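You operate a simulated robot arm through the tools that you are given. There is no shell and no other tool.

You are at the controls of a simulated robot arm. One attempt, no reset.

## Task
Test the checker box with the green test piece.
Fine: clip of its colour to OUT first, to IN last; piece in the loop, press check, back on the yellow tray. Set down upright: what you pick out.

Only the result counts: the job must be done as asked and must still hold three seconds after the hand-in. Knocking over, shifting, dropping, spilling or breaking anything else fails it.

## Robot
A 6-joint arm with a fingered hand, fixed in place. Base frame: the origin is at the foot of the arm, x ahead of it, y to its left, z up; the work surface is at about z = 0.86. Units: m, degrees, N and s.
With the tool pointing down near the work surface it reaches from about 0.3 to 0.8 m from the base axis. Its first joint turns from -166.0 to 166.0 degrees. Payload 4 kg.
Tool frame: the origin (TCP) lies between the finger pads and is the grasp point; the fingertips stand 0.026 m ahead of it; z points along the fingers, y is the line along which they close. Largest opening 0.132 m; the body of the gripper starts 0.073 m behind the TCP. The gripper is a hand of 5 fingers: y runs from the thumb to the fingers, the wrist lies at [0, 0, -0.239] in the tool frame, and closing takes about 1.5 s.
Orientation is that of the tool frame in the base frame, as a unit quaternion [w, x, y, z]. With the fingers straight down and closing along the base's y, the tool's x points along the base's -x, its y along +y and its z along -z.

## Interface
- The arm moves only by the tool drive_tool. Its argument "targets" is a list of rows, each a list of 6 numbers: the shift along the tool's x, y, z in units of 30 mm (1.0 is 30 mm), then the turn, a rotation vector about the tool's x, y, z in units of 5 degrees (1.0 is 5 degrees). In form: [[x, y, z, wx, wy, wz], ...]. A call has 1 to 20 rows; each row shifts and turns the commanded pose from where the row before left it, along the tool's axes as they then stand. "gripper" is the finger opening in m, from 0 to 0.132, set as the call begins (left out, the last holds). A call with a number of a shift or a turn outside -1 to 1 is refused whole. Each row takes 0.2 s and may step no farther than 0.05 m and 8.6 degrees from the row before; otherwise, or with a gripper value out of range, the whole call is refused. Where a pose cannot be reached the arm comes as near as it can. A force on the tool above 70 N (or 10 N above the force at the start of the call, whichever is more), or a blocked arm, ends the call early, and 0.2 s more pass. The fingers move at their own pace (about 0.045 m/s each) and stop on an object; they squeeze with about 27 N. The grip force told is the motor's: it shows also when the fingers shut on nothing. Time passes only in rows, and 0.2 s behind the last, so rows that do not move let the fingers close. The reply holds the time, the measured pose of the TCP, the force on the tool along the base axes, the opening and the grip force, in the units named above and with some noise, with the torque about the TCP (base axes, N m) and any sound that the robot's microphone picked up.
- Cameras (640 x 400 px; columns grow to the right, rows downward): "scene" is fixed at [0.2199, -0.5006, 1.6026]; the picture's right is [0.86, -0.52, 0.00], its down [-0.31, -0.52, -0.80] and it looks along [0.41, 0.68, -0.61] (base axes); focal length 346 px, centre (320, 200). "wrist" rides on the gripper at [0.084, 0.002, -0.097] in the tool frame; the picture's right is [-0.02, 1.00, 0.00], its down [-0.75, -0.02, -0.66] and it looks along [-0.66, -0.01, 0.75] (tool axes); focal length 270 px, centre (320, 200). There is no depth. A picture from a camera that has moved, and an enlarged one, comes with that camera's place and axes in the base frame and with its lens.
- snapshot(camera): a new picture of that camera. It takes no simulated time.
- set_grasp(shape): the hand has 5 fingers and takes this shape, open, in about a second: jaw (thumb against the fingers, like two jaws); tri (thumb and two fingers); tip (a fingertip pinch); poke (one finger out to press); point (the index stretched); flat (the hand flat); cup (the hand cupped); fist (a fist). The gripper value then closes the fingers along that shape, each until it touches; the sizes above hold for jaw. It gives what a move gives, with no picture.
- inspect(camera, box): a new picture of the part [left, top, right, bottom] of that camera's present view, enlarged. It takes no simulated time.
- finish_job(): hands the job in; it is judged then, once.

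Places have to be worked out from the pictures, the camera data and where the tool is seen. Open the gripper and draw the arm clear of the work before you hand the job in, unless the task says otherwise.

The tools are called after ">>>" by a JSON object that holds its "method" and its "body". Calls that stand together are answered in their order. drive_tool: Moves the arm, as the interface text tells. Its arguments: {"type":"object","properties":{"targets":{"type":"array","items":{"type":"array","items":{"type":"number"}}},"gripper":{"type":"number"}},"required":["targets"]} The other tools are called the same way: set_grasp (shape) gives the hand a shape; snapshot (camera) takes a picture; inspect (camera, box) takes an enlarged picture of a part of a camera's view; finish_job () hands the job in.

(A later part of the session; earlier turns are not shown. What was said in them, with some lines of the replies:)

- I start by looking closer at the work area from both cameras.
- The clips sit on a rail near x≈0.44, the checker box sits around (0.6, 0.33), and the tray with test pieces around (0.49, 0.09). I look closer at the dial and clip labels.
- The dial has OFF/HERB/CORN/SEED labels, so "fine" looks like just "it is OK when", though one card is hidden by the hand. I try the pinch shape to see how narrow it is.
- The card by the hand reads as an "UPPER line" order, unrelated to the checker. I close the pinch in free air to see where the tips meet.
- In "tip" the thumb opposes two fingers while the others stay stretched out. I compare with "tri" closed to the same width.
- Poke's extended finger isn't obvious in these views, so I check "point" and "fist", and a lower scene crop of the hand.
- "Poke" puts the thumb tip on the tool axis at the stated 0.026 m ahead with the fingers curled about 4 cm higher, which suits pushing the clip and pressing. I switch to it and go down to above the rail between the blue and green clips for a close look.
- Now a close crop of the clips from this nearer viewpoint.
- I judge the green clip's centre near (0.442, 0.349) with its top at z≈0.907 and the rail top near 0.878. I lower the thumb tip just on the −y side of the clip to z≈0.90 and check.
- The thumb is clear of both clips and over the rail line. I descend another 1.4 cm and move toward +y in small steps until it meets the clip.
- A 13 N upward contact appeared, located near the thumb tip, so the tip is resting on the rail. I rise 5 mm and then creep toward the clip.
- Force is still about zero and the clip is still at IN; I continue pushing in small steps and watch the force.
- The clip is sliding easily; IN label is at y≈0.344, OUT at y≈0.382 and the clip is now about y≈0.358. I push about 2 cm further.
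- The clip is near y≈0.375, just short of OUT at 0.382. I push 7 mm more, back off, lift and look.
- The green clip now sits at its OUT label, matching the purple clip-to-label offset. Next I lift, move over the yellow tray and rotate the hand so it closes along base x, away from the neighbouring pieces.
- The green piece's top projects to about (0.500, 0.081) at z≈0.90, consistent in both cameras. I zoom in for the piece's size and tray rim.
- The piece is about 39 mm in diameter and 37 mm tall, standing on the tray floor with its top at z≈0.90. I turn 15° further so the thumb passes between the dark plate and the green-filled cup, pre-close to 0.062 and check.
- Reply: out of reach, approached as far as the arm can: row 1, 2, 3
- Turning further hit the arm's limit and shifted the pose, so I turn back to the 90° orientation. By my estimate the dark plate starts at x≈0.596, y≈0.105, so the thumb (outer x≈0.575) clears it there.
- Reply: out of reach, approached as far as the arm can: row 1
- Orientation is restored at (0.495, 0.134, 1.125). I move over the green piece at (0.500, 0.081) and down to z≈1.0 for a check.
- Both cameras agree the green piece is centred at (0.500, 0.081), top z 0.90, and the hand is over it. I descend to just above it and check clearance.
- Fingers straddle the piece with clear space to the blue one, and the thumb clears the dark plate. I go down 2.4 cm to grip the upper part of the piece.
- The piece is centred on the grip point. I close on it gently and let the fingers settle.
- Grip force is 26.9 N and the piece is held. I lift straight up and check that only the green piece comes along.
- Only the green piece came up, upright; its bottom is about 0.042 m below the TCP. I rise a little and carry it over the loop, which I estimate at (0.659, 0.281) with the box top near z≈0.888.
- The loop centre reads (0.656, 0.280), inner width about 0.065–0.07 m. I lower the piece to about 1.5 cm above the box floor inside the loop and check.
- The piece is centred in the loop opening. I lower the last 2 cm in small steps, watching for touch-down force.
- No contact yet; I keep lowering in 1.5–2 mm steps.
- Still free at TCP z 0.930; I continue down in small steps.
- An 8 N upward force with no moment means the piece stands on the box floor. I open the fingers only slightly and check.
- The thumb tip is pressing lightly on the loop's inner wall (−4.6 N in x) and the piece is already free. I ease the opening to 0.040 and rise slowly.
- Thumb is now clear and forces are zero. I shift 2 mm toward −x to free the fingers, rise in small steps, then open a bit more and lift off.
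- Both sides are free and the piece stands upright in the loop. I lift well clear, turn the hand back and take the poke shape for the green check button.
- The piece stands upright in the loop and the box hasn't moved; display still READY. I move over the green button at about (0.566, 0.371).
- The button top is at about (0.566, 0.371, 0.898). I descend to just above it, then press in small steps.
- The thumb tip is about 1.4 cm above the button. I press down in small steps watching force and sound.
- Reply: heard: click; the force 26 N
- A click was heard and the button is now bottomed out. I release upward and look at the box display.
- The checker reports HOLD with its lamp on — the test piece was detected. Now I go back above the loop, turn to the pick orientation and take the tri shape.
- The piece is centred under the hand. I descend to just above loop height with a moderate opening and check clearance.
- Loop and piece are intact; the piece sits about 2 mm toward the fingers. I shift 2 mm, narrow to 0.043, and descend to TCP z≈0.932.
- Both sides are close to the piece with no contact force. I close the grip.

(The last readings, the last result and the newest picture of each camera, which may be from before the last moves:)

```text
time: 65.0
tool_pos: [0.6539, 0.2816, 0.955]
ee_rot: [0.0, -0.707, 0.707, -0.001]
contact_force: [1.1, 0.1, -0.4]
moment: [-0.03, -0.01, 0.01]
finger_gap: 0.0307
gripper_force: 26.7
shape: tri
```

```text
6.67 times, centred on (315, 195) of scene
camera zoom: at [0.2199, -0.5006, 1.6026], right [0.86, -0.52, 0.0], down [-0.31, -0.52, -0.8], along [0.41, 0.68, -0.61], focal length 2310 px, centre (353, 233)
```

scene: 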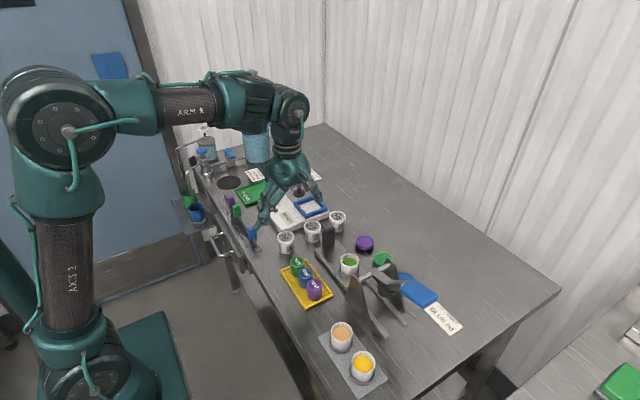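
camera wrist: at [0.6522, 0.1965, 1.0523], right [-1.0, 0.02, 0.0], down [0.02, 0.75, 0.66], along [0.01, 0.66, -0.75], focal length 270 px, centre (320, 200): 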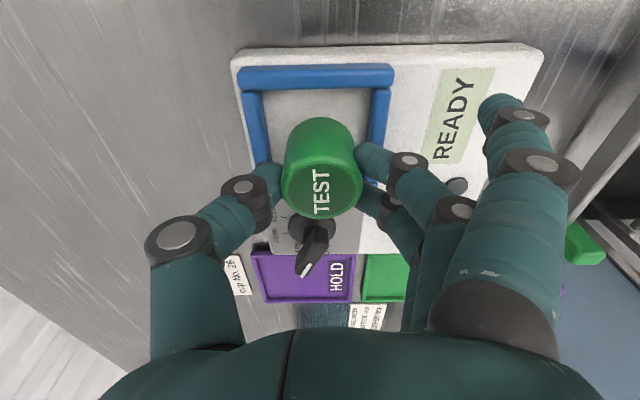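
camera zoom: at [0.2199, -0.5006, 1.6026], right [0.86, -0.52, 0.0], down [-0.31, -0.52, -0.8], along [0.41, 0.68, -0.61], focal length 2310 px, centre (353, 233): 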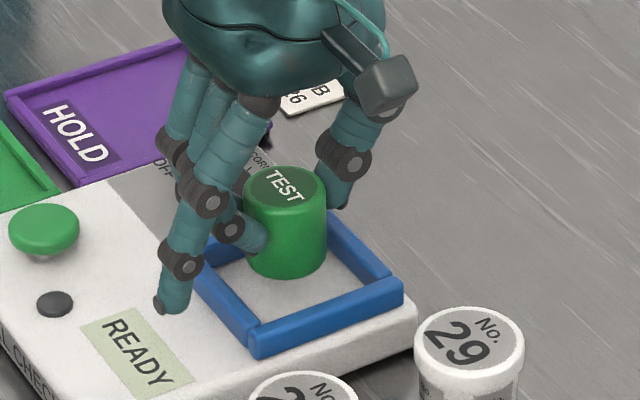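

The checker reset to READY and the piece is held upright. I lift and carry it back above the empty tray spot at TCP (0.498, 0.081).

>>> {"method": "drive_tool", "body": {"targets": [[0, 0, -1, 0, 0, 0], [0, 0, -1, 0, 0, 0], [0, 0, -1, 0, 0, 0], [0.955, 0.743, 0, 0, 0, 0], [0.955, 0.743, 0, 0, 0, 0], [0.955, 0.743, 0, 0, 0, 0], [0.955, 0.743, 0, 0, 0, 0], [0.955, 0.743, 0, 0, 0, 0], [0.955, 0.743, 0, 0, 0, 0], [0.955, 0.743, 0, 0, 0, 0], [0, 0, 0, 0, 0, 0], [0, 0, 0, 0, 0, 0]]}}

>>> {"method": "snapshot", "body": {"camera": "wrist"}}

>>> {"method": "inspect", "body": {"camera": "scene", "box": [230, 160, 360, 310]}}

```text
time: 67.6
tool_pos: [0.4979, 0.0832, 1.043]
ee_rot: [0.0, -0.707, 0.707, 0.001]
contact_force: [-0.3, -0.5, -1.4]
moment: [-0.01, -0.01, 0.0]
finger_gap: 0.0301
gripper_force: 27.3
shape: tri
```

```text
taken
camera wrist: at [0.4964, -0.0005, 1.1406], right [-1.0, 0.02, 0.0], down [0.02, 0.75, 0.66], along [0.01, 0.66, -0.75], focal length 270 px, centre (320, 200)
```

wrist: 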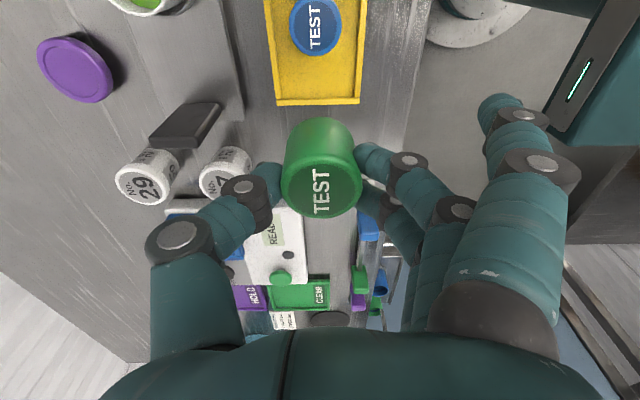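

```text
2.67 times, centred on (295, 235) of scene
camera zoom: at [0.2199, -0.5006, 1.6026], right [0.86, -0.52, 0.0], down [-0.31, -0.52, -0.8], along [0.41, 0.68, -0.61], focal length 924 px, centre (387, 107)
```

zoom: 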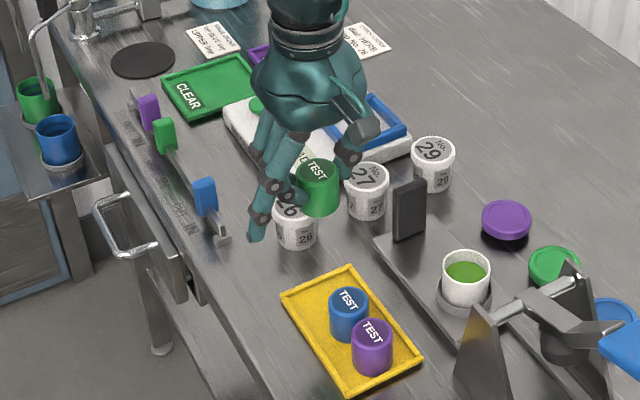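

The camera pose shows I'm about 4 mm too far toward the tray's end rim, so I correct that while lowering to about 1.5 cm above the tray floor.

>>> {"method": "drive_tool", "body": {"targets": [[0.14, 0, 0.8, 0, 0, 0], [0, 0, 1, 0, 0, 0], [0, 0, 1, 0, 0, 0], [0, 0, 0.9, 0, 0, 0], [0, 0, 0, 0, 0, 0], [0, 0, 0, 0, 0, 0]]}}

>>> {"method": "inspect", "body": {"camera": "wrist", "box": [200, 20, 440, 240]}}

>>> {"method": "inspect", "body": {"camera": "scene", "box": [270, 220, 350, 310]}}

```text
time: 69.0
tool_pos: [0.4982, 0.0788, 0.9332]
ee_rot: [0.0, 0.708, -0.706, 0.001]
contact_force: [-0.3, 0.3, -1.1]
moment: [-0.01, -0.02, -0.01]
finger_gap: 0.0305
gripper_force: 26.6
shape: tri
```

```text
1.82 times, centred on (320, 130) of wrist
camera zoom: at [0.4966, -0.0053, 1.0305], right [-1.0, 0.02, 0.0], down [0.02, 0.75, 0.66], along [0.01, 0.66, -0.75], focal length 491 px, centre (320, 327)
```

zoom: 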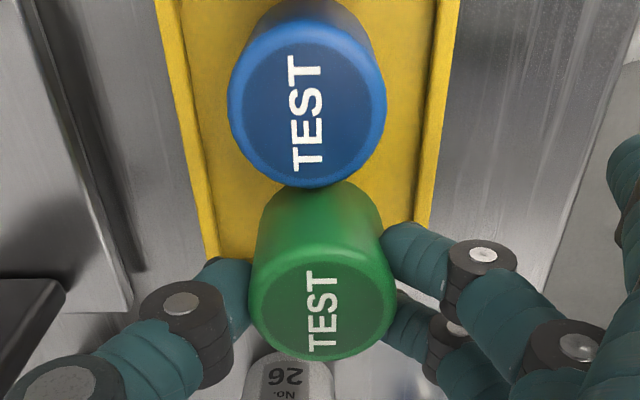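

```text
4.44 times, centred on (310, 265) of scene
camera zoom: at [0.2199, -0.5006, 1.6026], right [0.86, -0.52, 0.0], down [-0.31, -0.52, -0.8], along [0.41, 0.68, -0.61], focal length 1540 px, centre (364, -89)
```

zoom: 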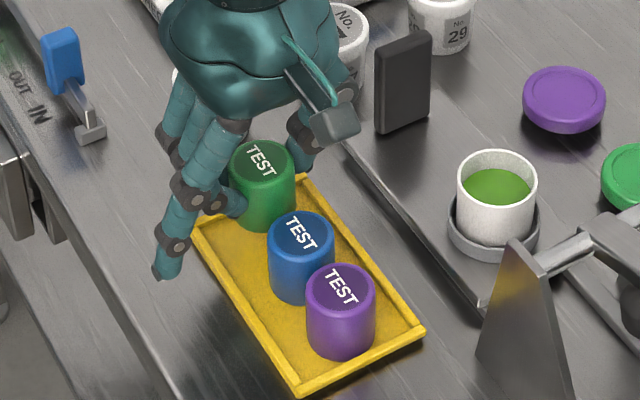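

Blue's centre is at y≈0.033, so the green piece at 0.079 leaves about 7 mm gap and clears the end rim. I lower further in steps.

>>> {"method": "drive_tool", "body": {"targets": [[0, 0, 0.25, 0, 0, 0], [0, 0, 0.25, 0, 0, 0], [0, 0, 0, 0, 0, 0]]}}

>>> {"method": "drive_tool", "body": {"targets": [[0, 0, 0.1, 0, 0, 0], [0, 0, 0, 0, 0, 0]]}}

>>> {"method": "drive_tool", "body": {"targets": [[0, 0, 0.06, 0, 0, 0], [0, 0, 0, 0, 0, 0]]}}

>>> {"method": "inspect", "body": {"camera": "scene", "box": [270, 220, 350, 310]}}

>>> {"method": "inspect", "body": {"camera": "wrist", "box": [200, 20, 440, 240]}}

```text
time: 69.8
tool_pos: [0.4961, 0.0782, 0.9193]
ee_rot: [0.001, 0.707, -0.707, 0.0]
contact_force: [0.0, 0.4, -0.8]
moment: [-0.02, 0.0, -0.03]
finger_gap: 0.0305
gripper_force: 27.1
shape: tri
```

```text
time: 70.4
tool_pos: [0.4965, 0.0765, 0.917]
ee_rot: [-0.001, 0.707, -0.707, 0.0]
contact_force: [0.0, -0.6, -0.1]
moment: [0.03, -0.01, 0.03]
finger_gap: 0.0301
gripper_force: 26.6
shape: tri
```

```text
time: 71.0
tool_pos: [0.4971, 0.0779, 0.9148]
ee_rot: [0.0, 0.707, -0.707, -0.001]
contact_force: [-0.2, 0.8, -0.7]
moment: [-0.05, 0.01, 0.0]
finger_gap: 0.0306
gripper_force: 26.5
shape: tri
```

```text
4.44 times, centred on (310, 265) of scene
camera zoom: at [0.2199, -0.5006, 1.6026], right [0.86, -0.52, 0.0], down [-0.31, -0.52, -0.8], along [0.41, 0.68, -0.61], focal length 1540 px, centre (364, -89)
```

zoom: 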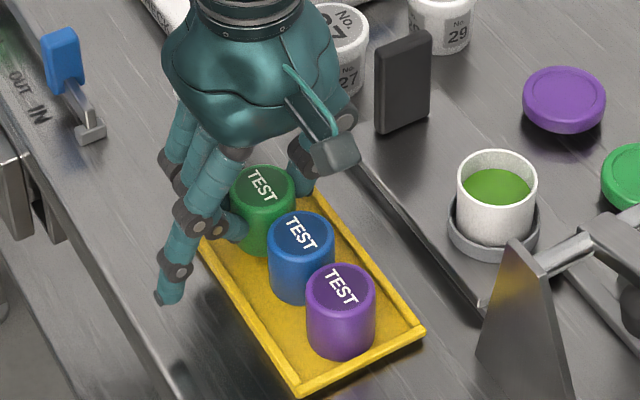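

```text
1.82 times, centred on (320, 130) of wrist
camera zoom: at [0.4955, -0.007, 1.0112], right [-1.0, 0.02, 0.0], down [0.02, 0.75, 0.66], along [0.01, 0.66, -0.75], focal length 491 px, centre (320, 327)
```

zoom: 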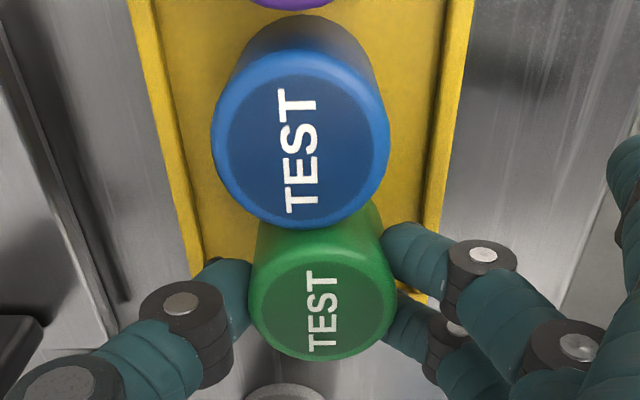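

No touch yet; I shift 2 mm away from blue and keep lowering.

>>> {"method": "drive_tool", "body": {"targets": [[-0.06, 0, 0.05, 0, 0, 0], [0, 0, 0, 0, 0, 0]]}}

>>> {"method": "drive_tool", "body": {"targets": [[0, 0, 0.05, 0, 0, 0], [0, 0, 0, 0, 0, 0]]}}

>>> {"method": "drive_tool", "body": {"targets": [[0, 0, 0.04, 0, 0, 0], [0, 0, 0, 0, 0, 0]]}}

```text
time: 71.6
tool_pos: [0.4966, 0.0787, 0.9129]
ee_rot: [0.0, 0.707, -0.707, 0.001]
contact_force: [-1.2, 1.3, -0.9]
moment: [-0.01, 0.0, -0.04]
finger_gap: 0.0302
gripper_force: 26.4
shape: tri
```

```text
time: 72.2
tool_pos: [0.4967, 0.08, 0.9114]
ee_rot: [0.0, -0.707, 0.707, 0.001]
contact_force: [0.6, 0.0, -0.6]
moment: [0.01, -0.01, -0.02]
finger_gap: 0.0305
gripper_force: 27.1
shape: tri
```

```text
time: 72.8
tool_pos: [0.4964, 0.0802, 0.9103]
ee_rot: [0.001, -0.707, 0.707, 0.0]
contact_force: [-0.8, -0.6, -1.0]
moment: [0.02, 0.02, 0.02]
finger_gap: 0.0303
gripper_force: 27.7
shape: tri
```

Still free at 0.910, near the expected touch-down; I continue with ~1.2 mm steps.

>>> {"method": "drive_tool", "body": {"targets": [[0, 0, 0.04, 0, 0, 0], [0, 0, 0, 0, 0, 0]]}}

>>> {"method": "drive_tool", "body": {"targets": [[0, 0, 0.04, 0, 0, 0], [0, 0, 0, 0, 0, 0]]}}

```text
time: 73.4
tool_pos: [0.497, 0.0808, 0.909]
ee_rot: [0.0, 0.708, -0.707, 0.0]
contact_force: [-0.5, 0.3, 0.2]
moment: [-0.01, -0.01, 0.0]
finger_gap: 0.0302
gripper_force: 26.9
shape: tri
```

```text
time: 74.0
tool_pos: [0.4959, 0.0792, 0.909]
ee_rot: [0.0, 0.708, -0.707, 0.001]
contact_force: [1.0, 0.1, 7.6]
moment: [-0.02, 0.06, 0.0]
finger_gap: 0.0305
gripper_force: 26.8
shape: tri
```

A centred 7.6 N shows the piece is on the tray floor. I check the pictures before releasing.

>>> {"method": "inspect", "body": {"camera": "scene", "box": [275, 235, 335, 295]}}

>>> {"method": "inspect", "body": {"camera": "wrist", "box": [200, 20, 440, 240]}}

```text
6.67 times, centred on (305, 265) of scene
camera zoom: at [0.2199, -0.5006, 1.6026], right [0.86, -0.52, 0.0], down [-0.31, -0.52, -0.8], along [0.41, 0.68, -0.61], focal length 2310 px, centre (420, -233)
```

zoom: 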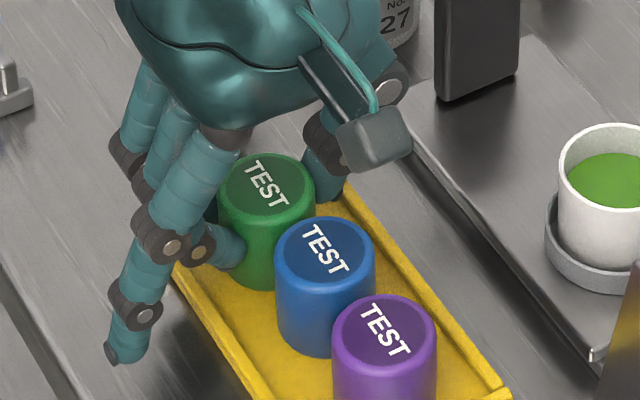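

```text
1.82 times, centred on (320, 130) of wrist
camera zoom: at [0.4957, -0.005, 1.005], right [-1.0, 0.02, 0.0], down [0.01, 0.75, 0.66], along [0.01, 0.66, -0.75], focal length 491 px, centre (320, 327)
```

zoom: 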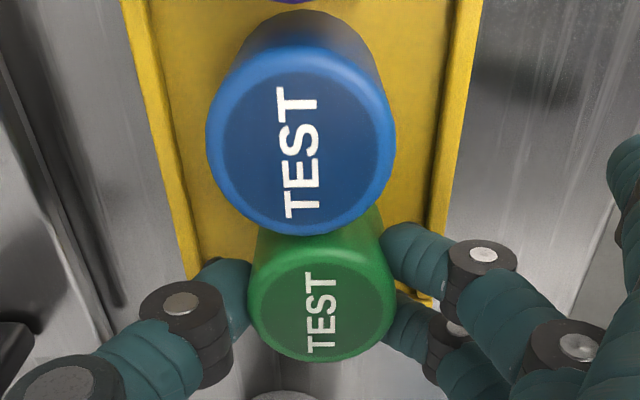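

The piece is level and standing in the tray. I open the fingers and check it stays.

>>> {"method": "drive_tool", "body": {"targets": [[0, 0, 0, 0, 0, 0], [0, 0, 0, 0, 0, 0], [0, 0, 0, 0, 0, 0], [0, 0, 0, 0, 0, 0], [0, 0, 0, 0, 0, 0]], "gripper": 0.06}}

>>> {"method": "inspect", "body": {"camera": "wrist", "box": [200, 20, 440, 240]}}

>>> {"method": "inspect", "body": {"camera": "scene", "box": [275, 235, 335, 295]}}

```text
time: 75.2
tool_pos: [0.4968, 0.0787, 0.9072]
ee_rot: [0.0, 0.707, -0.707, 0.0]
contact_force: [-0.2, -0.6, -0.1]
moment: [0.0, -0.03, -0.02]
finger_gap: 0.0589
gripper_force: 0.0
shape: tri
```

```text
1.82 times, centred on (320, 130) of wrist
camera zoom: at [0.4956, -0.005, 1.0046], right [-1.0, 0.02, 0.0], down [0.02, 0.75, 0.66], along [0.01, 0.66, -0.75], focal length 491 px, centre (320, 327)
```

zoom: 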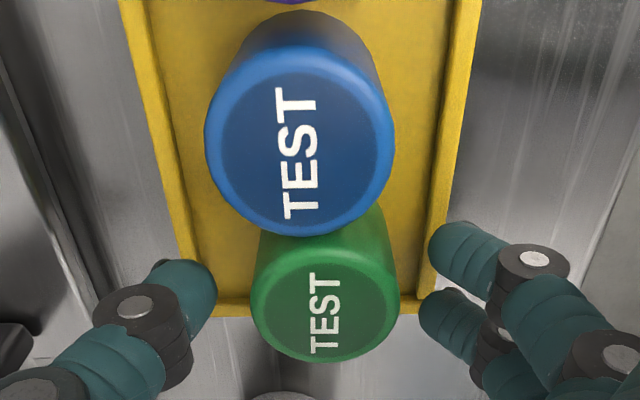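

```text
6.67 times, centred on (305, 265) of scene
camera zoom: at [0.2199, -0.5006, 1.6026], right [0.86, -0.52, 0.0], down [-0.31, -0.52, -0.8], along [0.41, 0.68, -0.61], focal length 2310 px, centre (420, -233)
```

zoom: 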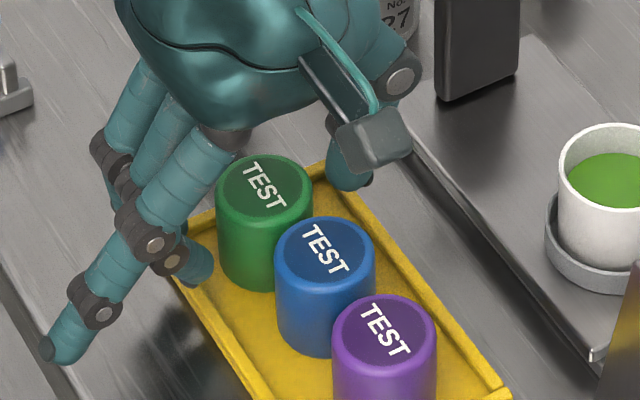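

The green piece stands upright on the tray, free of the hand. I lift, take the poke shape in this same orientation (thumb then stands sideways to the rail), and travel to above the gap between the green and purple clips.

>>> {"method": "drive_tool", "body": {"targets": [[0, 0, -0.5, 0, 0, 0], [0, 0, -1, 0, 0, 0], [0, 0, -1, 0, 0, 0], [0, 0, -1, 0, 0, 0], [0, 0, -1, 0, 0, 0], [0, 0, -0.6, 0, 0, 0], [0, 0, 0, 0, 0, 0]]}}

>>> {"method": "set_grasp", "body": {"shape": "poke"}}

>>> {"method": "drive_tool", "body": {"targets": [[-1, 0.166, 0, 0, 0, 0], [-1, 0.166, 0, 0, 0, 0], [-1, 0.166, 0, 0, 0, 0], [-1, 0.166, 0, 0, 0, 0], [-1, 0.166, 0, 0, 0, 0], [-1, 0.166, 0, 0, 0, 0], [-1, 0.166, 0, 0, 0, 0], [-1, 0.166, 0, 0, 0, 0], [-1, 0.166, 0, 0, 0, 0], [-1, 0.166, 0, 0, 0, 0], [-0.9, 0.166, 0, 0, 0, 0], [0, 0, 0, 0, 0, 0]]}}

>>> {"method": "snapshot", "body": {"camera": "wrist"}}

>>> {"method": "snapshot", "body": {"camera": "scene"}}

```text
time: 76.8
tool_pos: [0.497, 0.0791, 1.0594]
ee_rot: [0.0, 0.707, -0.707, 0.0]
contact_force: [-0.1, 0.5, 0.8]
moment: [0.03, -0.01, -0.01]
finger_gap: 0.0593
gripper_force: 0.0
shape: tri
```

```text
time: 77.7
tool_pos: [0.4961, 0.0795, 1.0609]
ee_rot: [0.0, 0.707, -0.707, 0.0]
contact_force: [-0.5, 0.2, -0.5]
moment: [-0.01, 0.01, -0.01]
finger_gap: 0.0
gripper_force: 0.1
shape: poke
```

```text
time: 80.3
tool_pos: [0.4416, 0.4057, 1.0609]
ee_rot: [0.0, -0.707, 0.707, 0.0]
contact_force: [0.0, 0.1, -0.3]
moment: [0.02, 0.0, 0.02]
finger_gap: 0.0002
gripper_force: 0.1
shape: poke
```

```text
taken
camera wrist: at [0.4405, 0.3221, 1.1567], right [-1.0, 0.02, 0.0], down [0.02, 0.75, 0.66], along [0.01, 0.66, -0.75], focal length 270 px, centre (320, 200)
```

wrist: 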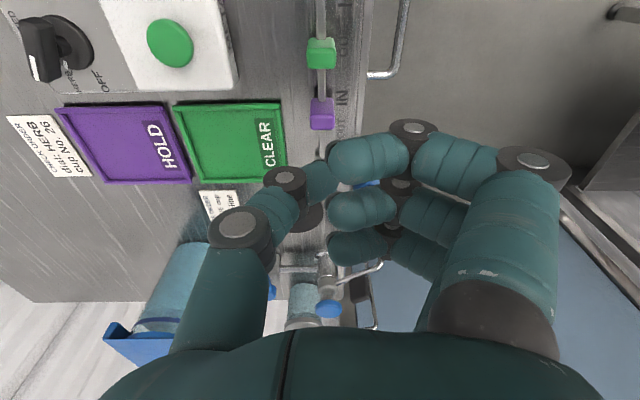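

```text
taken
```

scene: 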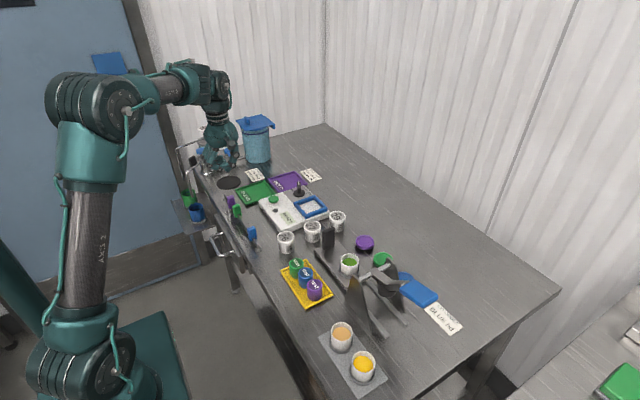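

Let me zoom in on the clips from here to fix the gap's position.

>>> {"method": "inspect", "body": {"camera": "wrist", "box": [240, 0, 420, 160]}}

>>> {"method": "inspect", "body": {"camera": "scene", "box": [200, 140, 280, 240]}}

```text
2.50 times, centred on (330, 80) of wrist
camera zoom: at [0.4405, 0.3221, 1.1567], right [-1.0, 0.02, 0.0], down [0.02, 0.75, 0.66], along [0.01, 0.66, -0.75], focal length 676 px, centre (295, 500)
```

zoom: 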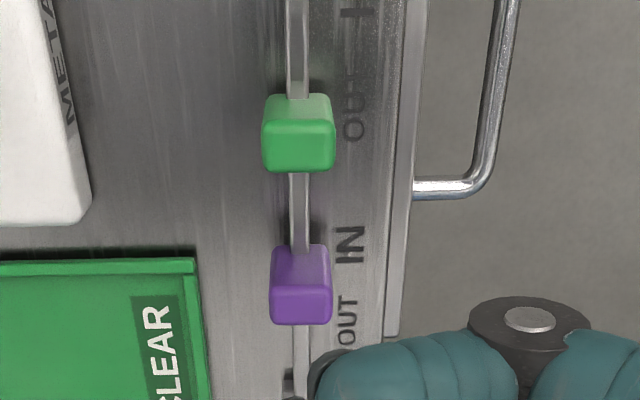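

```text
4.00 times, centred on (240, 190) of scene
camera zoom: at [0.2199, -0.5006, 1.6026], right [0.86, -0.52, 0.0], down [-0.31, -0.52, -0.8], along [0.41, 0.68, -0.61], focal length 1386 px, centre (640, 240)
```

zoom: 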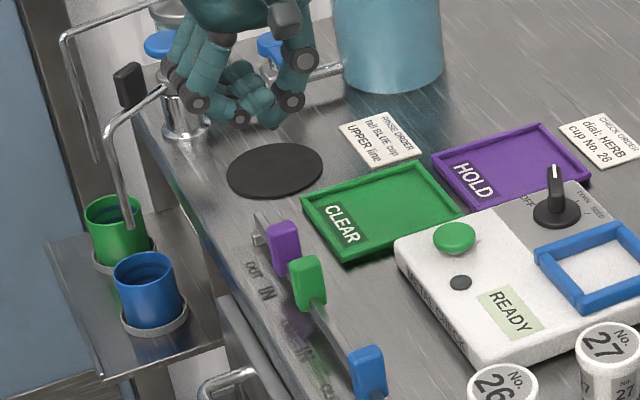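

Green's top spans y≈0.378–0.391 and purple's starts at y≈0.432, so I aim the thumb at y≈0.4115. I descend to just above the clip tops first.

>>> {"method": "drive_tool", "body": {"targets": [[-0.18, 0.04, 1, 0, 0, 0], [0, 0, 1, 0, 0, 0], [0, 0, 1, 0, 0, 0], [0, 0, 0.9, 0, 0, 0], [0, 0, 0, 0, 0, 0], [0, 0, 0, 0, 0, 0]]}}

>>> {"method": "snapshot", "body": {"camera": "wrist"}}

>>> {"method": "inspect", "body": {"camera": "scene", "box": [200, 160, 280, 240]}}

```text
time: 81.7
tool_pos: [0.4411, 0.411, 0.9428]
ee_rot: [0.0, -0.707, 0.707, 0.001]
contact_force: [0.8, 0.7, -0.4]
moment: [0.01, 0.0, 0.0]
finger_gap: 0.0
gripper_force: 0.1
shape: poke
```

```text
taken
camera wrist: at [0.4396, 0.3268, 1.04], right [-1.0, 0.02, 0.0], down [0.02, 0.75, 0.66], along [0.01, 0.66, -0.75], focal length 270 px, centre (320, 200)
```

wrist: 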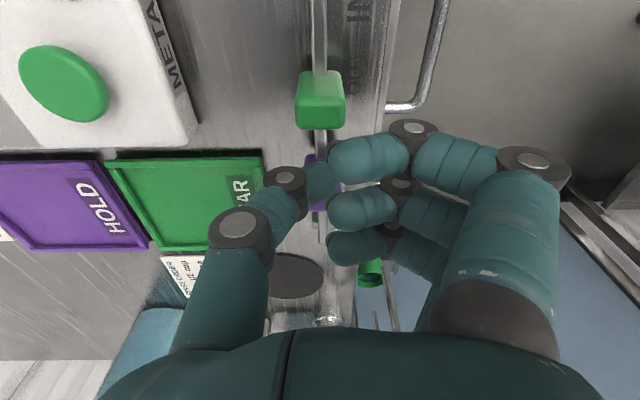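

```text
5.00 times, centred on (240, 200) of scene
camera zoom: at [0.2199, -0.5006, 1.6026], right [0.86, -0.52, 0.0], down [-0.31, -0.52, -0.8], along [0.41, 0.68, -0.61], focal length 1732 px, centre (720, 200)
```

zoom: 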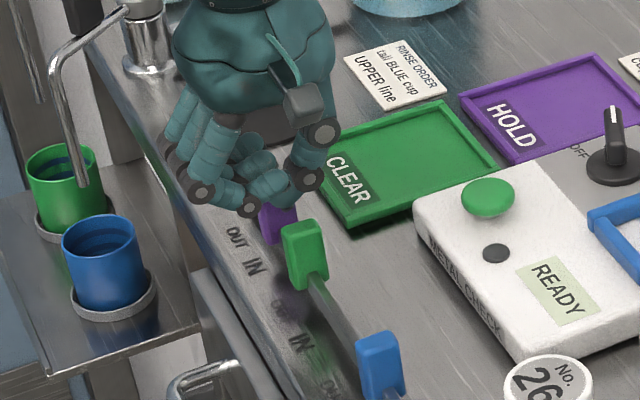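

The thumb tip is over the gap between green and purple. I lower carefully in two steps and check for contact.

>>> {"method": "drive_tool", "body": {"targets": [[0, 0, 0.15, 0, 0, 0], [0, 0, 0.15, 0, 0, 0], [0, 0, 0, 0, 0, 0]]}}

>>> {"method": "drive_tool", "body": {"targets": [[0, 0, 0.12, 0, 0, 0], [0, 0, 0.12, 0, 0, 0], [0, 0, 0, 0, 0, 0]]}}

>>> {"method": "snapshot", "body": {"camera": "wrist"}}

>>> {"method": "inspect", "body": {"camera": "scene", "box": [215, 170, 265, 230]}}

```text
time: 82.5
tool_pos: [0.4414, 0.4108, 0.935]
ee_rot: [0.0, -0.707, 0.707, 0.0]
contact_force: [-0.1, -1.2, 0.4]
moment: [0.04, 0.0, 0.02]
finger_gap: 0.0
gripper_force: 0.2
shape: poke
```

```text
time: 83.3
tool_pos: [0.439, 0.4113, 0.9264]
ee_rot: [0.0, -0.707, 0.707, 0.0]
contact_force: [1.4, -0.7, -0.9]
moment: [-0.04, 0.0, -0.02]
finger_gap: 0.0
gripper_force: 0.1
shape: poke
```

```text
taken
camera wrist: at [0.4389, 0.3269, 1.0238], right [-1.0, 0.02, 0.0], down [0.02, 0.75, 0.66], along [0.01, 0.66, -0.75], focal length 270 px, centre (320, 200)
```

wrist: 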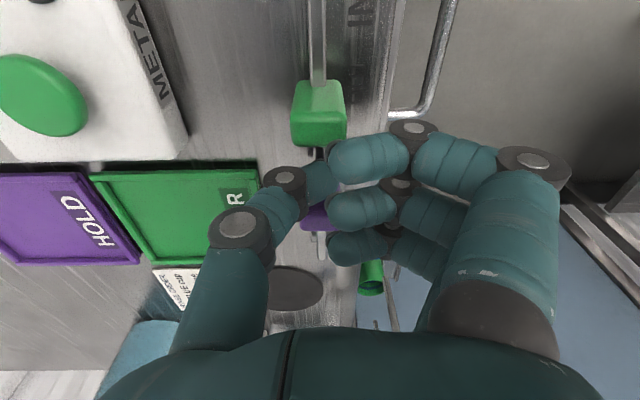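

```text
6.67 times, centred on (240, 200) of scene
camera zoom: at [0.2199, -0.5006, 1.6026], right [0.86, -0.52, 0.0], down [-0.31, -0.52, -0.8], along [0.41, 0.68, -0.61], focal length 2310 px, centre (853, 200)
```

zoom: 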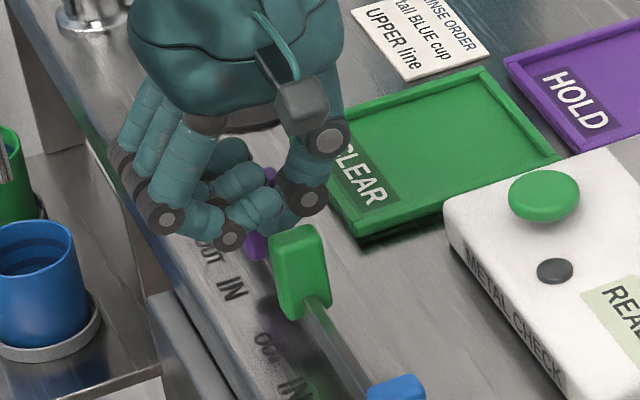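

Thumb is in the gap with zero force. I lower 4 mm more, then push the green clip toward −y gradually.

>>> {"method": "drive_tool", "body": {"targets": [[0, 0, 0.14, 0, 0, 0], [0, 0, 0, 0, 0, 0]]}}

>>> {"method": "drive_tool", "body": {"targets": [[0.2, 0, 0, 0, 0, 0], [0.2, 0, 0, 0, 0, 0], [0.2, 0, 0, 0, 0, 0], [0, 0, 0, 0, 0, 0]]}}

>>> {"method": "inspect", "body": {"camera": "wrist", "box": [240, 0, 420, 240]}}

>>> {"method": "inspect", "body": {"camera": "scene", "box": [215, 170, 265, 230]}}

```text
time: 83.9
tool_pos: [0.4412, 0.4116, 0.9228]
ee_rot: [0.0, -0.707, 0.707, 0.0]
contact_force: [0.1, -0.5, 0.8]
moment: [0.0, -0.02, -0.02]
finger_gap: 0.0
gripper_force: 0.2
shape: poke
```

```text
time: 84.9
tool_pos: [0.44, 0.3933, 0.9238]
ee_rot: [-0.001, 0.707, -0.707, 0.0]
contact_force: [-0.1, 0.9, -0.1]
moment: [0.0, -0.01, 0.0]
finger_gap: 0.0001
gripper_force: 0.0
shape: poke
```

```text
1.67 times, centred on (330, 120) of wrist
camera zoom: at [0.4393, 0.3096, 1.0205], right [-1.0, 0.02, 0.0], down [0.02, 0.75, 0.66], along [0.01, 0.66, -0.75], focal length 450 px, centre (303, 333)
```

zoom: 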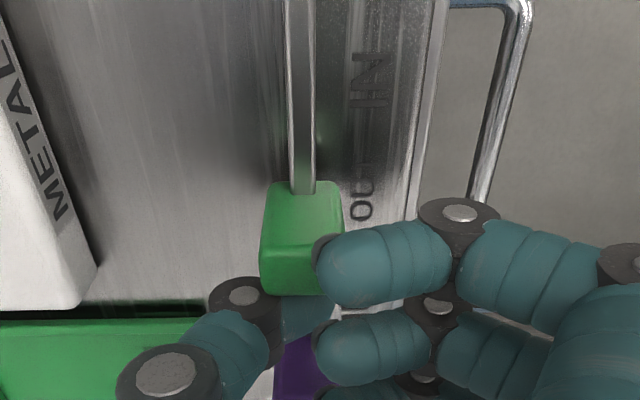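

```text
6.67 times, centred on (240, 200) of scene
camera zoom: at [0.2199, -0.5006, 1.6026], right [0.86, -0.52, 0.0], down [-0.31, -0.52, -0.8], along [0.41, 0.68, -0.61], focal length 2310 px, centre (853, 200)
```

zoom: 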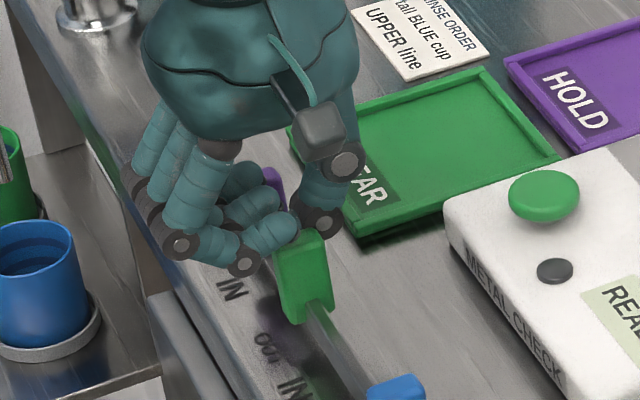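

The thumb has just reached the clip. I continue pushing about 2 cm.

>>> {"method": "drive_tool", "body": {"targets": [[0.2, 0, 0, 0, 0, 0], [0.2, 0, 0, 0, 0, 0], [0.2, 0, 0, 0, 0, 0], [0, 0, 0, 0, 0, 0]]}}

>>> {"method": "inspect", "body": {"camera": "wrist", "box": [240, 0, 420, 240]}}

>>> {"method": "inspect", "body": {"camera": "scene", "box": [215, 170, 285, 240]}}

```text
time: 85.9
tool_pos: [0.4396, 0.3763, 0.9233]
ee_rot: [0.0, 0.707, -0.707, 0.0]
contact_force: [0.4, -0.1, 0.2]
moment: [0.01, 0.01, 0.02]
finger_gap: 0.0
gripper_force: 0.1
shape: poke
```

```text
1.67 times, centred on (330, 120) of wrist
camera zoom: at [0.4388, 0.2912, 1.0198], right [-1.0, 0.02, 0.0], down [0.02, 0.75, 0.66], along [0.01, 0.66, -0.75], focal length 450 px, centre (303, 333)
```

zoom: 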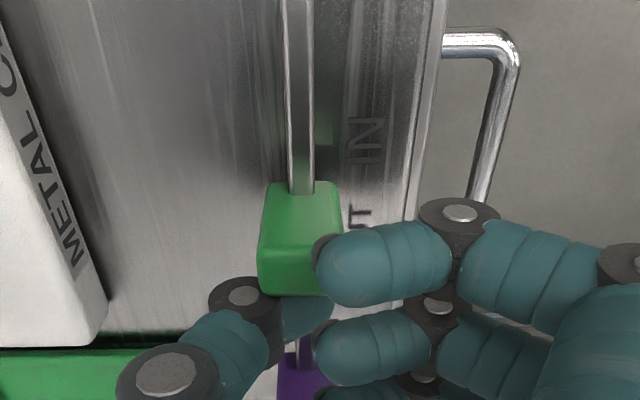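

```text
5.71 times, centred on (250, 205) of scene
camera zoom: at [0.2199, -0.5006, 1.6026], right [0.86, -0.52, 0.0], down [-0.31, -0.52, -0.8], along [0.41, 0.68, -0.61], focal length 1980 px, centre (720, 171)
```

zoom: 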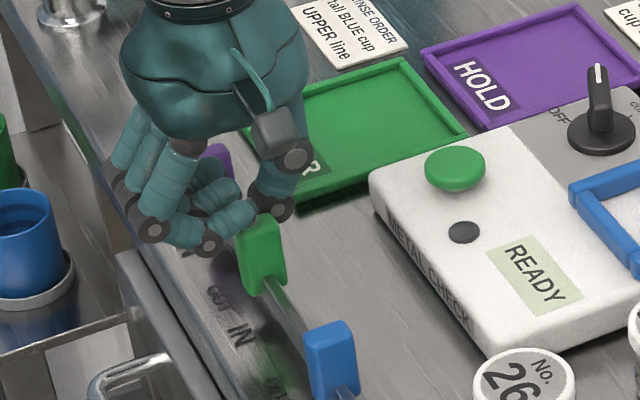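

The clip is now near y≈0.359, with IN at y≈0.344. I push about 1.3 cm more and check.

>>> {"method": "drive_tool", "body": {"targets": [[0.2, 0, 0, 0, 0, 0], [0.22, 0, 0, 0, 0, 0], [0, 0, 0, 0, 0, 0]]}}

>>> {"method": "inspect", "body": {"camera": "wrist", "box": [240, 0, 420, 240]}}

>>> {"method": "inspect", "body": {"camera": "scene", "box": [200, 180, 290, 250]}}

```text
time: 86.7
tool_pos: [0.4407, 0.3633, 0.9223]
ee_rot: [0.0, -0.707, 0.708, 0.001]
contact_force: [0.1, -0.1, 0.0]
moment: [0.05, 0.02, 0.03]
finger_gap: 0.0001
gripper_force: 0.0
shape: poke
```

```text
1.67 times, centred on (330, 120) of wrist
camera zoom: at [0.4389, 0.2785, 1.0199], right [-1.0, 0.02, 0.0], down [0.02, 0.75, 0.66], along [0.01, 0.66, -0.75], focal length 450 px, centre (303, 333)
```

zoom: 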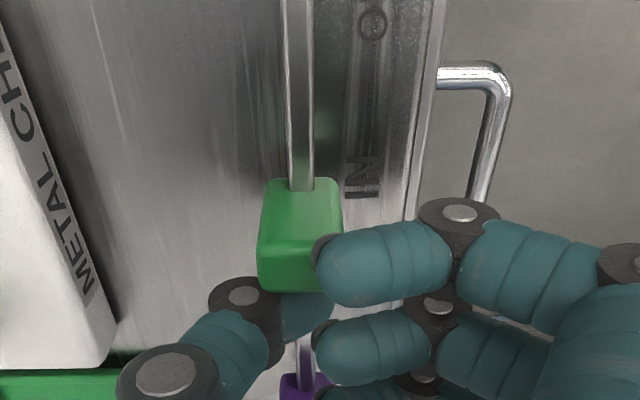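

```text
5.71 times, centred on (245, 215) of scene
camera zoom: at [0.2199, -0.5006, 1.6026], right [0.86, -0.52, 0.0], down [-0.31, -0.52, -0.8], along [0.41, 0.68, -0.61], focal length 1980 px, centre (749, 114)
```

zoom: 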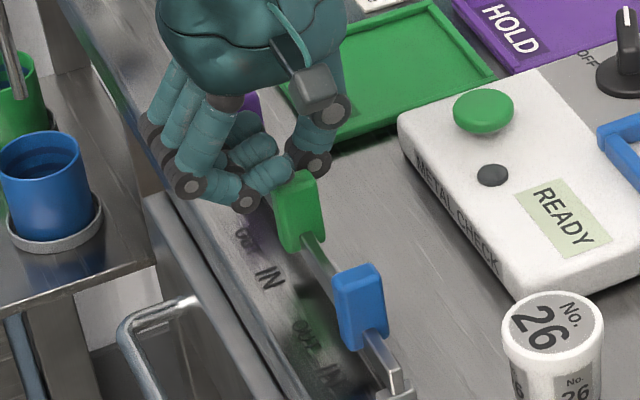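

The clip now coincides with its original IN position in the scene view and sits at the IN label (y≈0.345). I back off slightly, lift clear and inspect.

>>> {"method": "drive_tool", "body": {"targets": [[-0.2, 0, 0, 0, 0, 0], [-0.2, 0, 0, 0, 0, 0], [0, 0, -0.6, 0, 0, 0], [0, 0, -1, 0, 0, 0], [0, 0, -1, 0, 0, 0], [0, 0, -1, 0, 0, 0], [0, 0, -1, 0, 0, 0], [0, 0, -1, 0, 0, 0], [0, 0, -1, 0, 0, 0], [0, 0, 0, 0, 0, 0]]}}

>>> {"method": "snapshot", "body": {"camera": "wrist"}}

>>> {"method": "inspect", "body": {"camera": "scene", "box": [200, 180, 290, 250]}}

>>> {"method": "inspect", "body": {"camera": "scene", "box": [260, 210, 480, 350]}}

```text
time: 88.9
tool_pos: [0.4405, 0.3752, 1.1218]
ee_rot: [0.001, -0.707, 0.707, 0.0]
contact_force: [-0.9, 0.1, -1.0]
moment: [0.0, 0.02, 0.0]
finger_gap: 0.0
gripper_force: 0.1
shape: poke
```

```text
taken
camera wrist: at [0.4398, 0.2907, 1.2191], right [-1.0, 0.02, 0.0], down [0.02, 0.75, 0.66], along [0.01, 0.66, -0.75], focal length 270 px, centre (320, 200)
```

wrist: 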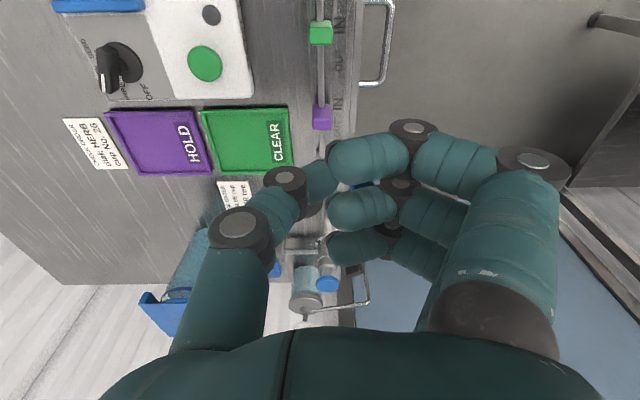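

```text
5.71 times, centred on (245, 215) of scene
camera zoom: at [0.2199, -0.5006, 1.6026], right [0.86, -0.52, 0.0], down [-0.31, -0.52, -0.8], along [0.41, 0.68, -0.61], focal length 1980 px, centre (749, 114)
```

zoom: 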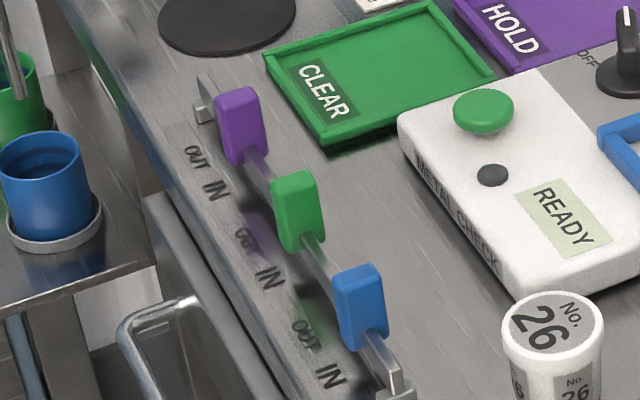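

```text
2.86 times, centred on (370, 280) of scene
camera zoom: at [0.2199, -0.5006, 1.6026], right [0.86, -0.52, 0.0], down [-0.31, -0.52, -0.8], along [0.41, 0.68, -0.61], focal length 990 px, centre (177, -29)
```

zoom: 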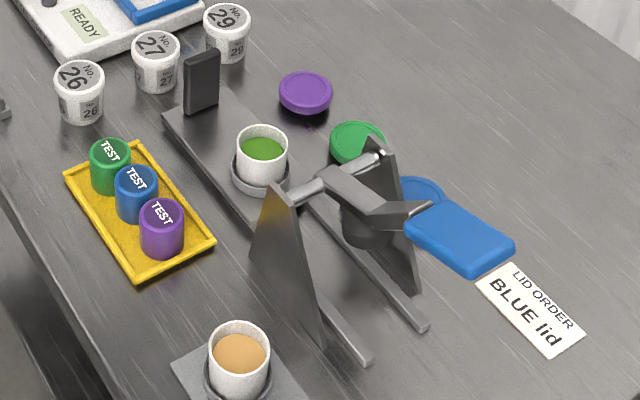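

Everything matches the start picture: clip at IN, piece upright on the tray, box unmoved and READY. I draw the arm clear and open the hand.

>>> {"method": "drive_tool", "body": {"targets": [[0.5, 0, -0.8, 0, 0, 0], [1, 0, -0.5, 0, 0, 0], [1, 0, 0, 0, 0, 0], [0, 0, 0, 0, 0, 0]]}}

>>> {"method": "set_grasp", "body": {"shape": "jaw"}}

>>> {"method": "drive_tool", "body": {"targets": [[0, 0, 0, 0, 0, 0], [0, 0, 0, 0, 0, 0], [0, 0, 0, 0, 0, 0]], "gripper": 0.132}}

>>> {"method": "snapshot", "body": {"camera": "scene"}}

```text
time: 89.9
tool_pos: [0.4409, 0.2997, 1.1603]
ee_rot: [0.0, 0.707, -0.707, 0.0]
contact_force: [-0.2, 0.6, 0.0]
moment: [0.02, 0.0, -0.02]
finger_gap: 0.0
gripper_force: 0.0
shape: poke
```

```text
time: 90.8
tool_pos: [0.4406, 0.2993, 1.1597]
ee_rot: [0.0, -0.707, 0.707, 0.0]
contact_force: [0.3, 0.3, -0.3]
moment: [-0.02, 0.03, 0.0]
finger_gap: 0.1319
gripper_force: 0.1
shape: jaw
```

```text
time: 91.6
tool_pos: [0.44, 0.2997, 1.1608]
ee_rot: [0.0, -0.707, 0.707, 0.0]
contact_force: [0.2, -0.4, 0.1]
moment: [-0.01, 0.02, 0.01]
finger_gap: 0.132
gripper_force: 0.1
shape: jaw
```

```text
taken
```

scene: 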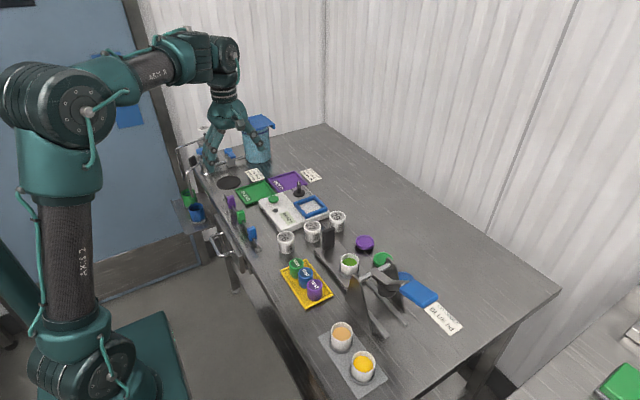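

The hand is open and clear, and the scene matches the wanted end state, so I hand the job in.

>>> {"method": "finish_job", "body": {}}

```text
The job is handed in.
```

I tested the checker box with the green test piece, and it detected the piece: pressing check gave a click, the lamp came on and the display read HOLD. The job is handed in, but I haven't seen the verdict.

- **Clip:** I moved the green clip to OUT before touching the piece, and back to IN at the end. It now sits where it started.
- **Piece:** It stood upright in the loop for the check and is back upright in its place on the yellow tray.
- **Box and surroundings:** The display returned to READY once the piece was lifted out. When I released the piece in the loop, the thumb pressed lightly on the loop's inner wall, about 5 N. The closing pictures show the box and everything else where they were at the start.

I read "Fine" as "it counts as done when…", because the dial has no such setting (only OFF, HERB, CORN and SEED). I left the dial as I found it, apparently on HERB.
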